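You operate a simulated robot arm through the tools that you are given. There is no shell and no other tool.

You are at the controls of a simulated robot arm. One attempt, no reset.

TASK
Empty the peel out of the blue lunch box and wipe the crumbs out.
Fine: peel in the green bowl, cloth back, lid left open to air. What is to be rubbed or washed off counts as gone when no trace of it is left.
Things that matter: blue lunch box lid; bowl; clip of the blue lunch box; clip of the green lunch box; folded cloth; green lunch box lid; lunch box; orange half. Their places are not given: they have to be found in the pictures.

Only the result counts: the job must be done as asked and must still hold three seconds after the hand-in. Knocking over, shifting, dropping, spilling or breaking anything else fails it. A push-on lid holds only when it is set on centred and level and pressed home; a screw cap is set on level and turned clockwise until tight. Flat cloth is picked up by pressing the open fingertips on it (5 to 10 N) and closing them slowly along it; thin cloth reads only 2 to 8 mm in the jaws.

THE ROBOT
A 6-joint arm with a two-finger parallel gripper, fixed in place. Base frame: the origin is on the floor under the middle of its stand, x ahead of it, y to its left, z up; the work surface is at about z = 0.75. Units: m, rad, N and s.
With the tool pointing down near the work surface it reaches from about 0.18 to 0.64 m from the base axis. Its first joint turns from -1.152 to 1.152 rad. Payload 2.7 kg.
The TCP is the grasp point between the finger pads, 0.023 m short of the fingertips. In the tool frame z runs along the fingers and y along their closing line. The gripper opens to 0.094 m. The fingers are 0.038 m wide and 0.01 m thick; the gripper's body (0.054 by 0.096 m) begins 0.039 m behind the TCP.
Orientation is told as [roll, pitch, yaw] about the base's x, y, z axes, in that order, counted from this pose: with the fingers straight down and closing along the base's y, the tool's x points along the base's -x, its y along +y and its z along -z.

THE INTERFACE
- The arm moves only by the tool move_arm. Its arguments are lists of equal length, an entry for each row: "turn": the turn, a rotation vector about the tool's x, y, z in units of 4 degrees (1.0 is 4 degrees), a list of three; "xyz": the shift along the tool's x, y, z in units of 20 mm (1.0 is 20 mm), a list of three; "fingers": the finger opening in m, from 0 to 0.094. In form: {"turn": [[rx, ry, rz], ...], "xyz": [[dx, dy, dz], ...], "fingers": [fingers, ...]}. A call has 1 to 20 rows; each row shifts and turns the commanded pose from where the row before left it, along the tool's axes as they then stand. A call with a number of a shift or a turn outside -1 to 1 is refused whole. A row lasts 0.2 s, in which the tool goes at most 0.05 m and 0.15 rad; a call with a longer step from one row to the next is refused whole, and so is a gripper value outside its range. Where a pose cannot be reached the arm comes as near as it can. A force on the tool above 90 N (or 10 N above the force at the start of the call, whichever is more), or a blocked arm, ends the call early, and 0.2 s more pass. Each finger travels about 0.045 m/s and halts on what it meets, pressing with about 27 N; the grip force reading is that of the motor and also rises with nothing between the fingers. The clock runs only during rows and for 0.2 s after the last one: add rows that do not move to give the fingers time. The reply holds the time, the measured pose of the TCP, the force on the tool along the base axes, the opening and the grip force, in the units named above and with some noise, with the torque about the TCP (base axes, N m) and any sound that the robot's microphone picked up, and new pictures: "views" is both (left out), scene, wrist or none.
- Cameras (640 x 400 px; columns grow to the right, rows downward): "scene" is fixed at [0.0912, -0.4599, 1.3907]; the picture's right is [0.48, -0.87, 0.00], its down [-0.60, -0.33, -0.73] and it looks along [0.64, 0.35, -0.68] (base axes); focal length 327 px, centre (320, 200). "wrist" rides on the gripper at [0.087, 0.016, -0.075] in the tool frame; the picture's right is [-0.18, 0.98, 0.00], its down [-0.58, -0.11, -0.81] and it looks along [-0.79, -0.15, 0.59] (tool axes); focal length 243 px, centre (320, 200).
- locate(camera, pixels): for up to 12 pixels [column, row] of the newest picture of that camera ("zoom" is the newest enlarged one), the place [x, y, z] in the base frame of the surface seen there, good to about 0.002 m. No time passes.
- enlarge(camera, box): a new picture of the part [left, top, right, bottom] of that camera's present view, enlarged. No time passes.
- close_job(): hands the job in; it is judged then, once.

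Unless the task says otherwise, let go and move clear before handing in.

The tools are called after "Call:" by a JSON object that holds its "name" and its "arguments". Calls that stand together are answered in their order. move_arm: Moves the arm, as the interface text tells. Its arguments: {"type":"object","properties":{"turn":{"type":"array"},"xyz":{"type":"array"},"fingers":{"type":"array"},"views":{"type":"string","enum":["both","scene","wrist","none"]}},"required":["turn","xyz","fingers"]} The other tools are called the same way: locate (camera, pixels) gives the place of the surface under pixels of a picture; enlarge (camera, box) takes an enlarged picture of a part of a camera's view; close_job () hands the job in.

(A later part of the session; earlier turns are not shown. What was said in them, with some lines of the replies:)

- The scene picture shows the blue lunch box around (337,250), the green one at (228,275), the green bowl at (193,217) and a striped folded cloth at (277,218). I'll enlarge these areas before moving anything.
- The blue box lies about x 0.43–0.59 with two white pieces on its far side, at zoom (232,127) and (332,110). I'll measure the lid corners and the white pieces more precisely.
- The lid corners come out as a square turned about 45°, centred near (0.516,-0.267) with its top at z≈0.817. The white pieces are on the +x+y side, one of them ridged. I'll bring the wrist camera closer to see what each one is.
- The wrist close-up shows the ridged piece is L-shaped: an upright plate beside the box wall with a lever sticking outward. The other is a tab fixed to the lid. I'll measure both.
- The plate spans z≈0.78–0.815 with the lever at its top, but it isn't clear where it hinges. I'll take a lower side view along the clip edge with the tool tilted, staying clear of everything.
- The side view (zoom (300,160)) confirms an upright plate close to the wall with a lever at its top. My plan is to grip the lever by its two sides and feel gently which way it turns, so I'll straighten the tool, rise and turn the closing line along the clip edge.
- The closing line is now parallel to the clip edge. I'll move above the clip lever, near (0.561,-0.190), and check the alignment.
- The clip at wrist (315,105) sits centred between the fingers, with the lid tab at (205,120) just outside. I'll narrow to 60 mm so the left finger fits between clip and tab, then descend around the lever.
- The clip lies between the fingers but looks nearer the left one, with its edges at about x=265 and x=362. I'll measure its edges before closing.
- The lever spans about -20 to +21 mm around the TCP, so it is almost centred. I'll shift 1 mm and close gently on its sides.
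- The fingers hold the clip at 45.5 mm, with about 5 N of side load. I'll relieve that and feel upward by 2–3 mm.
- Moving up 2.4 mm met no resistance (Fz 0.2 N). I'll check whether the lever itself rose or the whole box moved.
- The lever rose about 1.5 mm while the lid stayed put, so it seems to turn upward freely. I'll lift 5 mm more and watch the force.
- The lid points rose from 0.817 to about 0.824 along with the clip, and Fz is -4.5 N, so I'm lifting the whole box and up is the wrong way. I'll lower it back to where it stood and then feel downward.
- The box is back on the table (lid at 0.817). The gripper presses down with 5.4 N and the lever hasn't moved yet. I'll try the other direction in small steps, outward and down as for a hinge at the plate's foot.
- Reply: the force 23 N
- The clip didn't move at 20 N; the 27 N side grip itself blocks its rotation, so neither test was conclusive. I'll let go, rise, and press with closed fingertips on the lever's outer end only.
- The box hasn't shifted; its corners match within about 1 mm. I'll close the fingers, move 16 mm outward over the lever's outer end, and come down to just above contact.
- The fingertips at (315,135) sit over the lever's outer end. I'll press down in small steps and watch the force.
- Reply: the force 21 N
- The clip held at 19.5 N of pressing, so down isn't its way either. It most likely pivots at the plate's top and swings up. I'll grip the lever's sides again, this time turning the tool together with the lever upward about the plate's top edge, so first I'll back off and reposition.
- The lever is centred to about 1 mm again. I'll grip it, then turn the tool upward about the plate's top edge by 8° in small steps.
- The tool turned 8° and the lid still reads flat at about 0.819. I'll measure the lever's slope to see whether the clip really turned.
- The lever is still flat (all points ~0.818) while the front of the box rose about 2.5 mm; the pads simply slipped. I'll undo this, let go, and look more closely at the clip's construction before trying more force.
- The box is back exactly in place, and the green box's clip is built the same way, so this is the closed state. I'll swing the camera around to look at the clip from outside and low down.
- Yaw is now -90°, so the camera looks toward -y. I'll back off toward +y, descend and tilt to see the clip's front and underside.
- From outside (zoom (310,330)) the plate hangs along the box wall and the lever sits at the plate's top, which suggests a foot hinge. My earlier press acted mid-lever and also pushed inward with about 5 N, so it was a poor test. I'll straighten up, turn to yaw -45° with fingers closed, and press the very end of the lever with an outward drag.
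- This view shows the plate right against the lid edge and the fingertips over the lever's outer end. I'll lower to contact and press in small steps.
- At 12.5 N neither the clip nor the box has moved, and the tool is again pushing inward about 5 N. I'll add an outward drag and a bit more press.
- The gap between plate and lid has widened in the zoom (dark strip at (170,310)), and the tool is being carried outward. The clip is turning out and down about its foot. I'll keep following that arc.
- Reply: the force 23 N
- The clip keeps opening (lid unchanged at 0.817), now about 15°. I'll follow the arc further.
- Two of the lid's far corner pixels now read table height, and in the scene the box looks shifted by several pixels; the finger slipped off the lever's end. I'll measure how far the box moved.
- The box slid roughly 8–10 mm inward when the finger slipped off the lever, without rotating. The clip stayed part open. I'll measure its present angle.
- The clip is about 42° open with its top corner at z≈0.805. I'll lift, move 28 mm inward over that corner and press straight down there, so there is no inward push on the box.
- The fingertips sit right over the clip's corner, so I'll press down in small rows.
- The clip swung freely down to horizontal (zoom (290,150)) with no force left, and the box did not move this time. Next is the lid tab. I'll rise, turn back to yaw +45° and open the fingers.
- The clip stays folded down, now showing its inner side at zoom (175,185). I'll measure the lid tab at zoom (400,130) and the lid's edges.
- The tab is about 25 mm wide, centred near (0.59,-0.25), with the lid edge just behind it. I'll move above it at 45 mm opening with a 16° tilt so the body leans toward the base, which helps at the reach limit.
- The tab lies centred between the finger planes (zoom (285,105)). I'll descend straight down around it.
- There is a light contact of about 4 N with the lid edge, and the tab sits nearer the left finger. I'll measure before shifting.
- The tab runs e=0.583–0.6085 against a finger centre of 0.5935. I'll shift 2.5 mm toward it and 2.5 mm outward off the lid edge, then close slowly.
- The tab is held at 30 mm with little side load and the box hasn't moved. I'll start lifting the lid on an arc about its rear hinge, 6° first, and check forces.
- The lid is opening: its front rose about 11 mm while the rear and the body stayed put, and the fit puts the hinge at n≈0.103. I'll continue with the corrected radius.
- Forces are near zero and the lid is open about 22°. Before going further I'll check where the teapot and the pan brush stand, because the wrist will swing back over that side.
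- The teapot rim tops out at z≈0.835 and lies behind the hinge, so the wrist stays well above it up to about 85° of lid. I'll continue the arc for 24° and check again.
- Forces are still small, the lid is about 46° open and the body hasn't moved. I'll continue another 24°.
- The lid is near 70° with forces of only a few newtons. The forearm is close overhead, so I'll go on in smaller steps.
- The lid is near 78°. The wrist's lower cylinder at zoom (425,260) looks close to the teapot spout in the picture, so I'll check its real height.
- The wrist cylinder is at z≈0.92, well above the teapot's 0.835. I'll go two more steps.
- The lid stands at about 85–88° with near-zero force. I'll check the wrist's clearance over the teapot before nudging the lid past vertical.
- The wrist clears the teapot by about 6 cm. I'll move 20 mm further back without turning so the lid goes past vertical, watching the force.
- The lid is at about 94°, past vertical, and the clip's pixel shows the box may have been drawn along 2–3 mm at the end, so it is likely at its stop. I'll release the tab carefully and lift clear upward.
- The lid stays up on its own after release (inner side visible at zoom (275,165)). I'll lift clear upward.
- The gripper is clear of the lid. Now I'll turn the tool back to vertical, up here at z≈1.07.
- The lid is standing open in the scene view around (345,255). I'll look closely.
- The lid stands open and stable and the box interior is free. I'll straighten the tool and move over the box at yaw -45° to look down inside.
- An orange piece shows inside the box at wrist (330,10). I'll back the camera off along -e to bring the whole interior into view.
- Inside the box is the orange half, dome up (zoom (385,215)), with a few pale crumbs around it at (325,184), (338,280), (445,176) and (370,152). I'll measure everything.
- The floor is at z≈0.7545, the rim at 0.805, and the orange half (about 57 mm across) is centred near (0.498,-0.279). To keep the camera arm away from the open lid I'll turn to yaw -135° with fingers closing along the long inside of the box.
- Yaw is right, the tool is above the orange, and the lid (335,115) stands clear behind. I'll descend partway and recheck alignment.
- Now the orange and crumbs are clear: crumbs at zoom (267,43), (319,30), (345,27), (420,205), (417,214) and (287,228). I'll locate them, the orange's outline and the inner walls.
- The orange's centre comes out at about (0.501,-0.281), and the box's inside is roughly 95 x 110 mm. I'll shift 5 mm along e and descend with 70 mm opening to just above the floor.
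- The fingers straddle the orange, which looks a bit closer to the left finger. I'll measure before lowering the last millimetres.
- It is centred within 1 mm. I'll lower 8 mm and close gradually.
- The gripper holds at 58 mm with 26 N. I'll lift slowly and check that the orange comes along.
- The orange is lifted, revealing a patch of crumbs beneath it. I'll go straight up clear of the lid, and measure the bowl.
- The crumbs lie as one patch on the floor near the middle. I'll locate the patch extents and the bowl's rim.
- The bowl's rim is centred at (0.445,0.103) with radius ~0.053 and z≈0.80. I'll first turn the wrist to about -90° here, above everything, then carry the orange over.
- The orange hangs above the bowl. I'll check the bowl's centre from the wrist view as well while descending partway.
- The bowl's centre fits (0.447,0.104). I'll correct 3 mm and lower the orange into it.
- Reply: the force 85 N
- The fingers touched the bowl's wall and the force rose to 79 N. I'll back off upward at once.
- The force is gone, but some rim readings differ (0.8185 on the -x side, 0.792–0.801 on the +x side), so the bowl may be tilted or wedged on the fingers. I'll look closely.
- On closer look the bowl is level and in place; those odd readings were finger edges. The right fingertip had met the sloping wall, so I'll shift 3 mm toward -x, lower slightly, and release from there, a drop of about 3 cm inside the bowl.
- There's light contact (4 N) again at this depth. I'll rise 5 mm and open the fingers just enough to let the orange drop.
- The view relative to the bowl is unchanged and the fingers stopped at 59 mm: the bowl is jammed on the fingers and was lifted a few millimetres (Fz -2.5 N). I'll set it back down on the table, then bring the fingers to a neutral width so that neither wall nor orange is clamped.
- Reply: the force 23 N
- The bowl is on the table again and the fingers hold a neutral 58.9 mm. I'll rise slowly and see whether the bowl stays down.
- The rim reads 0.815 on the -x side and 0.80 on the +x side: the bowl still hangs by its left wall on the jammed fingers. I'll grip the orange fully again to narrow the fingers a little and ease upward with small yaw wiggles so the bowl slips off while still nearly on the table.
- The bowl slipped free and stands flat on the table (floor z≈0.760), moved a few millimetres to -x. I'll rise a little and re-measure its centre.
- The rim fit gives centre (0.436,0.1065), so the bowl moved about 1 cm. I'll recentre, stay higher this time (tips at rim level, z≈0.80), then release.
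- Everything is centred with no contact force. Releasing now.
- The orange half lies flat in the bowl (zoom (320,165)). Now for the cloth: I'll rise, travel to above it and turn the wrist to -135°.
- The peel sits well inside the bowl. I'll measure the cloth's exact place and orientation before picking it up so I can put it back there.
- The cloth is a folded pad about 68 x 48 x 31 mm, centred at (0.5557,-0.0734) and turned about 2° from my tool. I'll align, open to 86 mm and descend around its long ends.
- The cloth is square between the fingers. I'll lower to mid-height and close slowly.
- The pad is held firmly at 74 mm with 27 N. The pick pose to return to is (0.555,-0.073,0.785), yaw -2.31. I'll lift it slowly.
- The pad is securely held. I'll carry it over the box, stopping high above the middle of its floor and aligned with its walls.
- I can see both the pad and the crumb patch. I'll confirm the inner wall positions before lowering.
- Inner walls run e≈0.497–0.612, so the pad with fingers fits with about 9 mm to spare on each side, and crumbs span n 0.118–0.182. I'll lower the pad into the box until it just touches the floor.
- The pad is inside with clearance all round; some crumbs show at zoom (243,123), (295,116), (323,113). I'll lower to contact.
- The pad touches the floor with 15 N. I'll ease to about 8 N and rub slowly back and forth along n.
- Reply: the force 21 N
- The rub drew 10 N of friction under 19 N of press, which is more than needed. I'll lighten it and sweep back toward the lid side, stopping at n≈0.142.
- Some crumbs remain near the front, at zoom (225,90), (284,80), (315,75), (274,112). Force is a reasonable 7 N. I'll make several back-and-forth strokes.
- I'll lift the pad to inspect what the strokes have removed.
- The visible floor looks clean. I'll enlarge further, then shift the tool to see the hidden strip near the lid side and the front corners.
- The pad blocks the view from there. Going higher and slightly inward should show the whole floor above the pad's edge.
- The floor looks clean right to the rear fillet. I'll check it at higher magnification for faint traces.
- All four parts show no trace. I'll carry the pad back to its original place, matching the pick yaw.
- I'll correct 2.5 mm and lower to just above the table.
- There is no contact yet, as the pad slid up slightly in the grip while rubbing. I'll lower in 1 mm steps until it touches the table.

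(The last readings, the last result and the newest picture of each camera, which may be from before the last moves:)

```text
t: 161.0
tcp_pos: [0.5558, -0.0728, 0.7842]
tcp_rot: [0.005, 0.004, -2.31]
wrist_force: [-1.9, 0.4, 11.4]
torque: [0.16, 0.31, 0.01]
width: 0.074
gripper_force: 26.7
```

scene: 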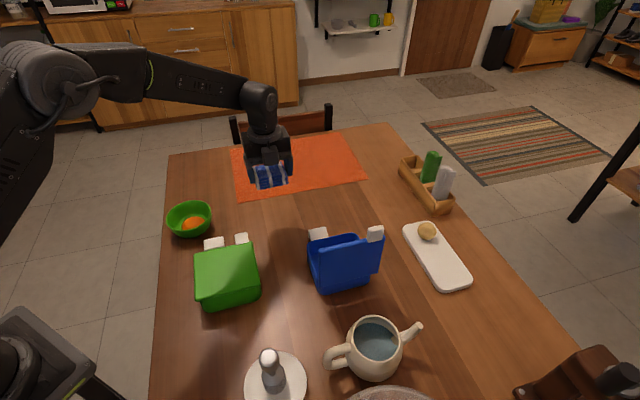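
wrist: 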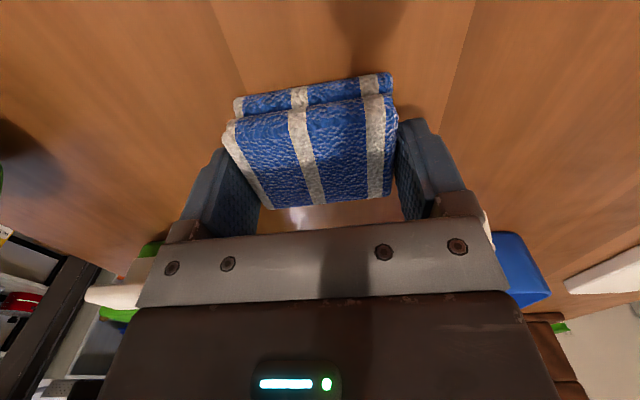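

The pad is on the table. I'll relieve the press slightly, open the fingers and rise straight up.

Call:
{"name": "move_arm", "arguments": {"turn": [[0, 0, 0], [0, 0, 0], [0, 0, 0], [0, 0, 0], [0, 0, 0], [0, 0, 0], [0, 0, 0], [0, 0, 0], [0, 0, 0], [0, 0, 0]], "xyz": [[0, 0, -0.03], [0, 0, 0], [0, 0, 0], [0, 0, 0], [0, 0, -0.5], [0, 0, -1], [0, 0, -1], [0, 0, -1], [0, 0, -1], [0, 0, -1]], "fingers": [0.06, 0.078, 0.086, 0.09, 0.09, 0.09, 0.09, 0.09, 0.09, 0.09]}}

Call:
{"name": "enlarge", "arguments": {"camera": "scene", "box": [247, 195, 311, 240]}}

```text
t: 163.2
tcp_pos: [0.5545, -0.0731, 0.8945]
tcp_rot: [0.003, 0.002, -2.31]
wrist_force: [-0.4, 0.1, -0.3]
torque: [-0.03, 0.01, 0.02]
width: 0.0899
gripper_force: 0.2
```

scene: 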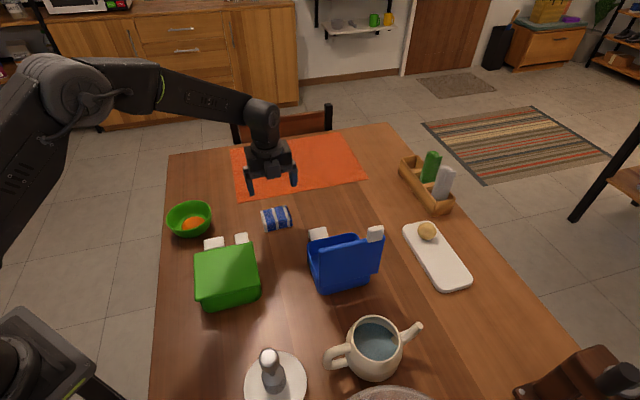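
wrist: 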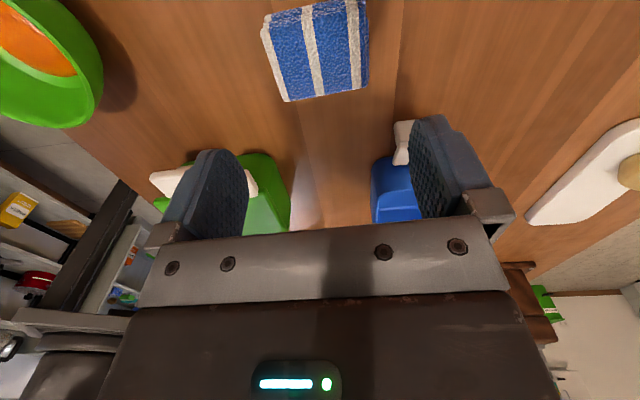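

```text
8.89 times, centred on (279, 218) of scene
```

zoom: 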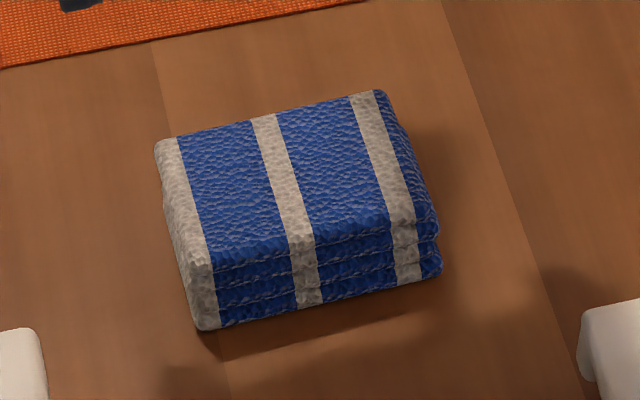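

The cloth lies where it was, with its corners matching to about 1–2 mm. With empty fingers I'll go back above the box for a final look at its whole floor.

Call:
{"name": "move_arm", "arguments": {"turn": [[0, 0, 0], [0, 0, 0], [0, 0, 0], [0, 0, 0], [0, 0, 0], [0, 0, 0], [0, 0, 0], [0, 0, 0], [0, 0, 0], [0, 0, 0], [0, 0, 0]], "xyz": [[0, 0, -1], [0, 0, -1], [-0.9025, 0.656, -0.6], [-0.9025, 0.656, -0.6], [-0.9025, 0.656, -0.6], [-0.9025, 0.656, -0.6], [-0.9025, 0.656, -0.6], [-0.9025, 0.656, -0.6], [-0.9025, 0.656, -0.6], [-0.9025, 0.656, -0.6], [0, 0, 0]], "fingers": [0.09, 0.09, 0.09, 0.09, 0.09, 0.09, 0.09, 0.09, 0.09, 0.09, 0.09]}}

Call:
{"name": "enlarge", "arguments": {"camera": "wrist", "box": [230, 0, 410, 110]}}

Call:
{"name": "enlarge", "arguments": {"camera": "wrist", "box": [265, 30, 345, 90]}}

Call:
{"name": "enlarge", "arguments": {"camera": "wrist", "box": [310, 30, 390, 90]}}

```text
t: 165.6
tcp_pos: [0.534, -0.252, 1.0293]
tcp_rot: [0.001, 0.001, -2.31]
wrist_force: [-0.5, 0.1, 0.1]
torque: [-0.01, -0.01, 0.0]
width: 0.0899
gripper_force: 0.1
```

scene: 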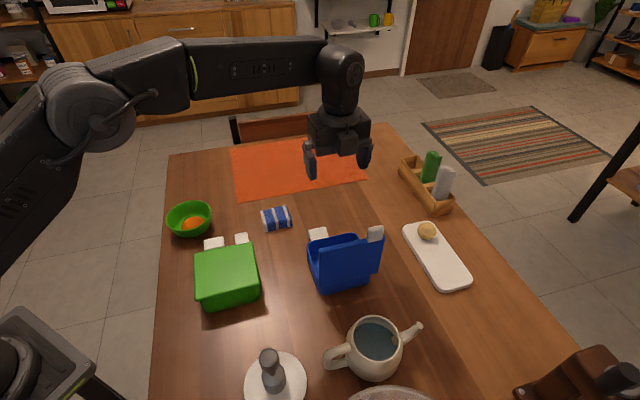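
wrist: 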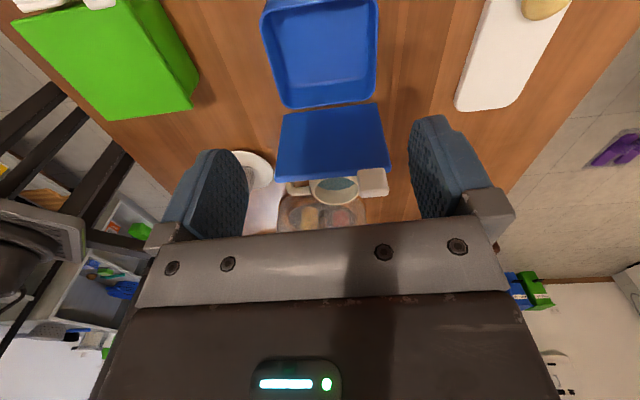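

```text
3.56 times, centred on (320, 55) of wrist
```

zoom: 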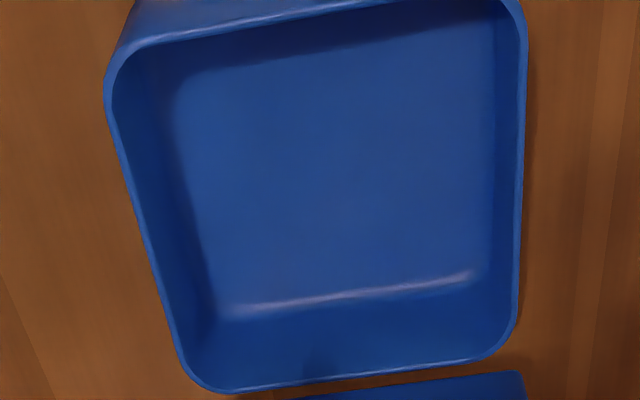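

```text
6.67 times, centred on (305, 60) of wrist
```

zoom: 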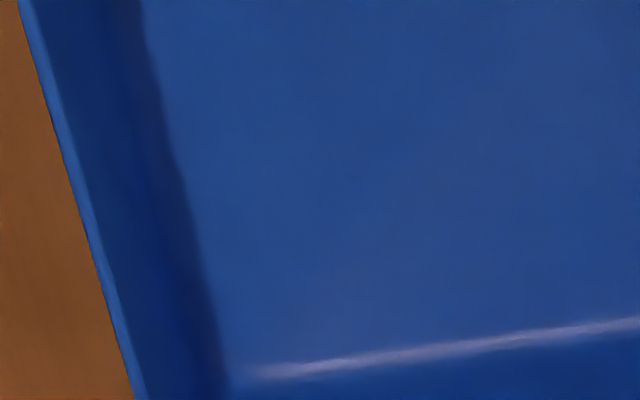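

```text
6.67 times, centred on (350, 60) of wrist
```

zoom: 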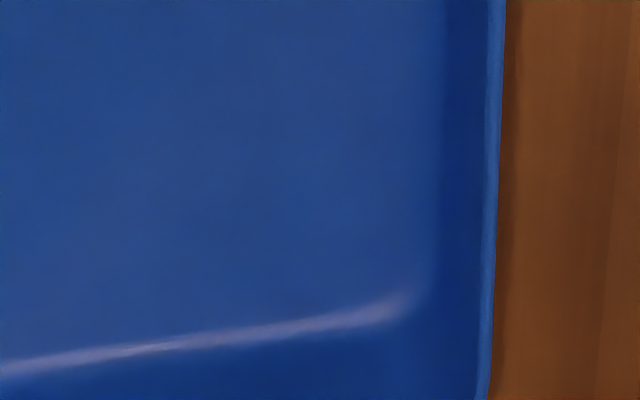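

The floor is spotless, the lid stands open and the cloth is back. I'll move the arm well clear and take a last look at the whole scene.

Call:
{"name": "move_arm", "arguments": {"turn": [[0, 0, 0], [0, 0, 0], [0, 0, 0], [0, 0, 0], [0, 0, 0], [0, 0, 0], [0, 0, 0], [0, 0, 0], [0, 0, 0], [0, 0, 0]], "xyz": [[0, 0, -0.9], [0, 0, -0.9], [-0.6, -0.9, -0.3], [-0.6, -0.9, -0.3], [-0.6, -0.9, -0.3], [-0.6, -0.9, -0.3], [-0.6, -0.9, -0.3], [-0.6, -0.9, -0.3], [-0.6, -0.9, 0], [0, 0, 0]], "fingers": [0.09, 0.09, 0.09, 0.09, 0.09, 0.09, 0.09, 0.09, 0.09, 0.09]}}

Call:
{"name": "enlarge", "arguments": {"camera": "scene", "box": [150, 180, 400, 320]}}

Call:
{"name": "enlarge", "arguments": {"camera": "scene", "box": [290, 210, 400, 300]}}

Call:
{"name": "locate", "arguments": {"camera": "scene", "pixels": [[318, 250], [375, 232], [345, 260], [374, 240], [320, 265], [240, 270], [258, 257], [375, 365], [353, 325]]}}

```text
t: 167.8
tcp_pos: [0.3852, -0.2291, 1.1033]
tcp_rot: [0.001, 0.001, -2.308]
wrist_force: [0.3, 0.2, -1.0]
torque: [-0.02, 0.03, -0.02]
width: 0.0899
gripper_force: 0.1
```

scene: 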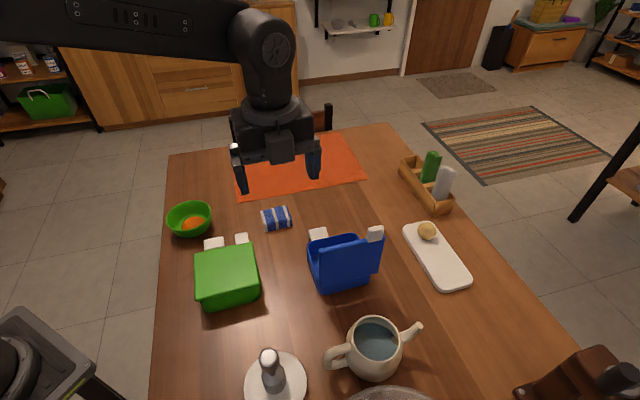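
wrist: 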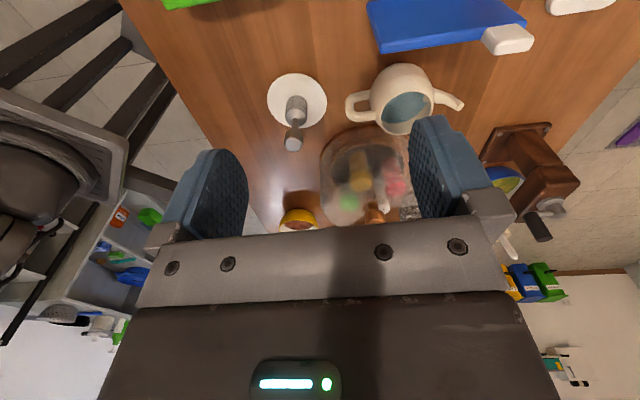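

```text
2.56 times, centred on (275, 250) of scene
```

zoom: 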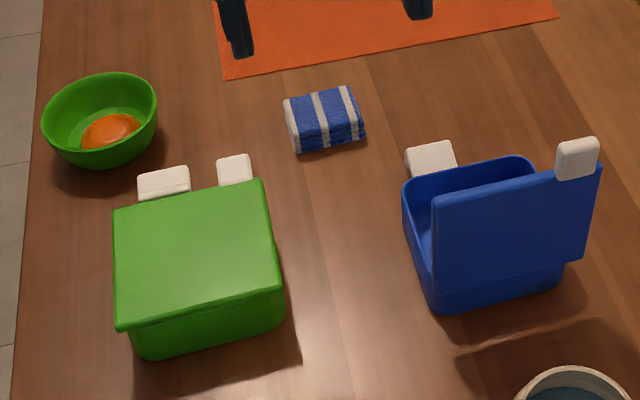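

```text
4.44 times, centred on (345, 255) of scene
```

zoom: 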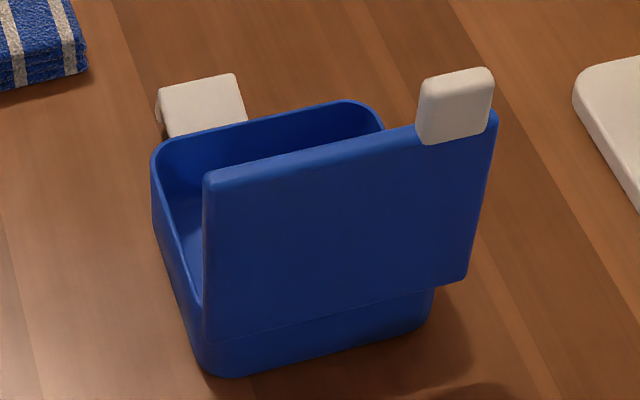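

```text
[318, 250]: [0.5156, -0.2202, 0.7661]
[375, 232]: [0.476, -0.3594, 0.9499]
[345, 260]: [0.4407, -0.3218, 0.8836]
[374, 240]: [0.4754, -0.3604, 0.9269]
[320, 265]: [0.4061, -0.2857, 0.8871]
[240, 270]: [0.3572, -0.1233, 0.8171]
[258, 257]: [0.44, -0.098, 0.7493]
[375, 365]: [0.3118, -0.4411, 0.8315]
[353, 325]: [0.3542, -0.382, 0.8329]
```

The orange half sits in the green bowl and the cloth is back in its place. The blue lid stands open just past vertical, the box floor is clean, and the green lunch box and teapot read as at the start. The blue box and the bowl each ended up about 1 cm from where they began. The gripper is empty and clear, so I'm handing in.

Call:
{"name": "close_job", "arguments": {}}

```text
The job is handed in.
```

The job is done and handed in; I don't have the verdict yet. The orange peel is in the green bowl, the blue lunch box is wiped clean, the cloth is back, and the lid is open.

- **Peel:** the orange half lies flat in the bottom of the bowl.
- **Crumbs:** enlarged views of the box floor from above show no trace left.
- **Cloth:** it is within about 2 mm of its original place and at the same angle.
- **Lid and clip:** the lid has stood just past vertical on its own since I let go of it. The clip is folded down, open.

**Moved slightly:** the blue box ended about 1.3 cm from where it started. It slid when a finger slipped off the clip, and a little more at the end of opening the lid. The green bowl ended about 1.1 cm away because the fingers jammed in it and briefly lifted it while I was placing the peel. I left both where they were, since pushing them back risked tipping the bowl or dropping the lid.

The green lunch box and the teapot measure the same as at the start, and nothing was knocked over or spilled.
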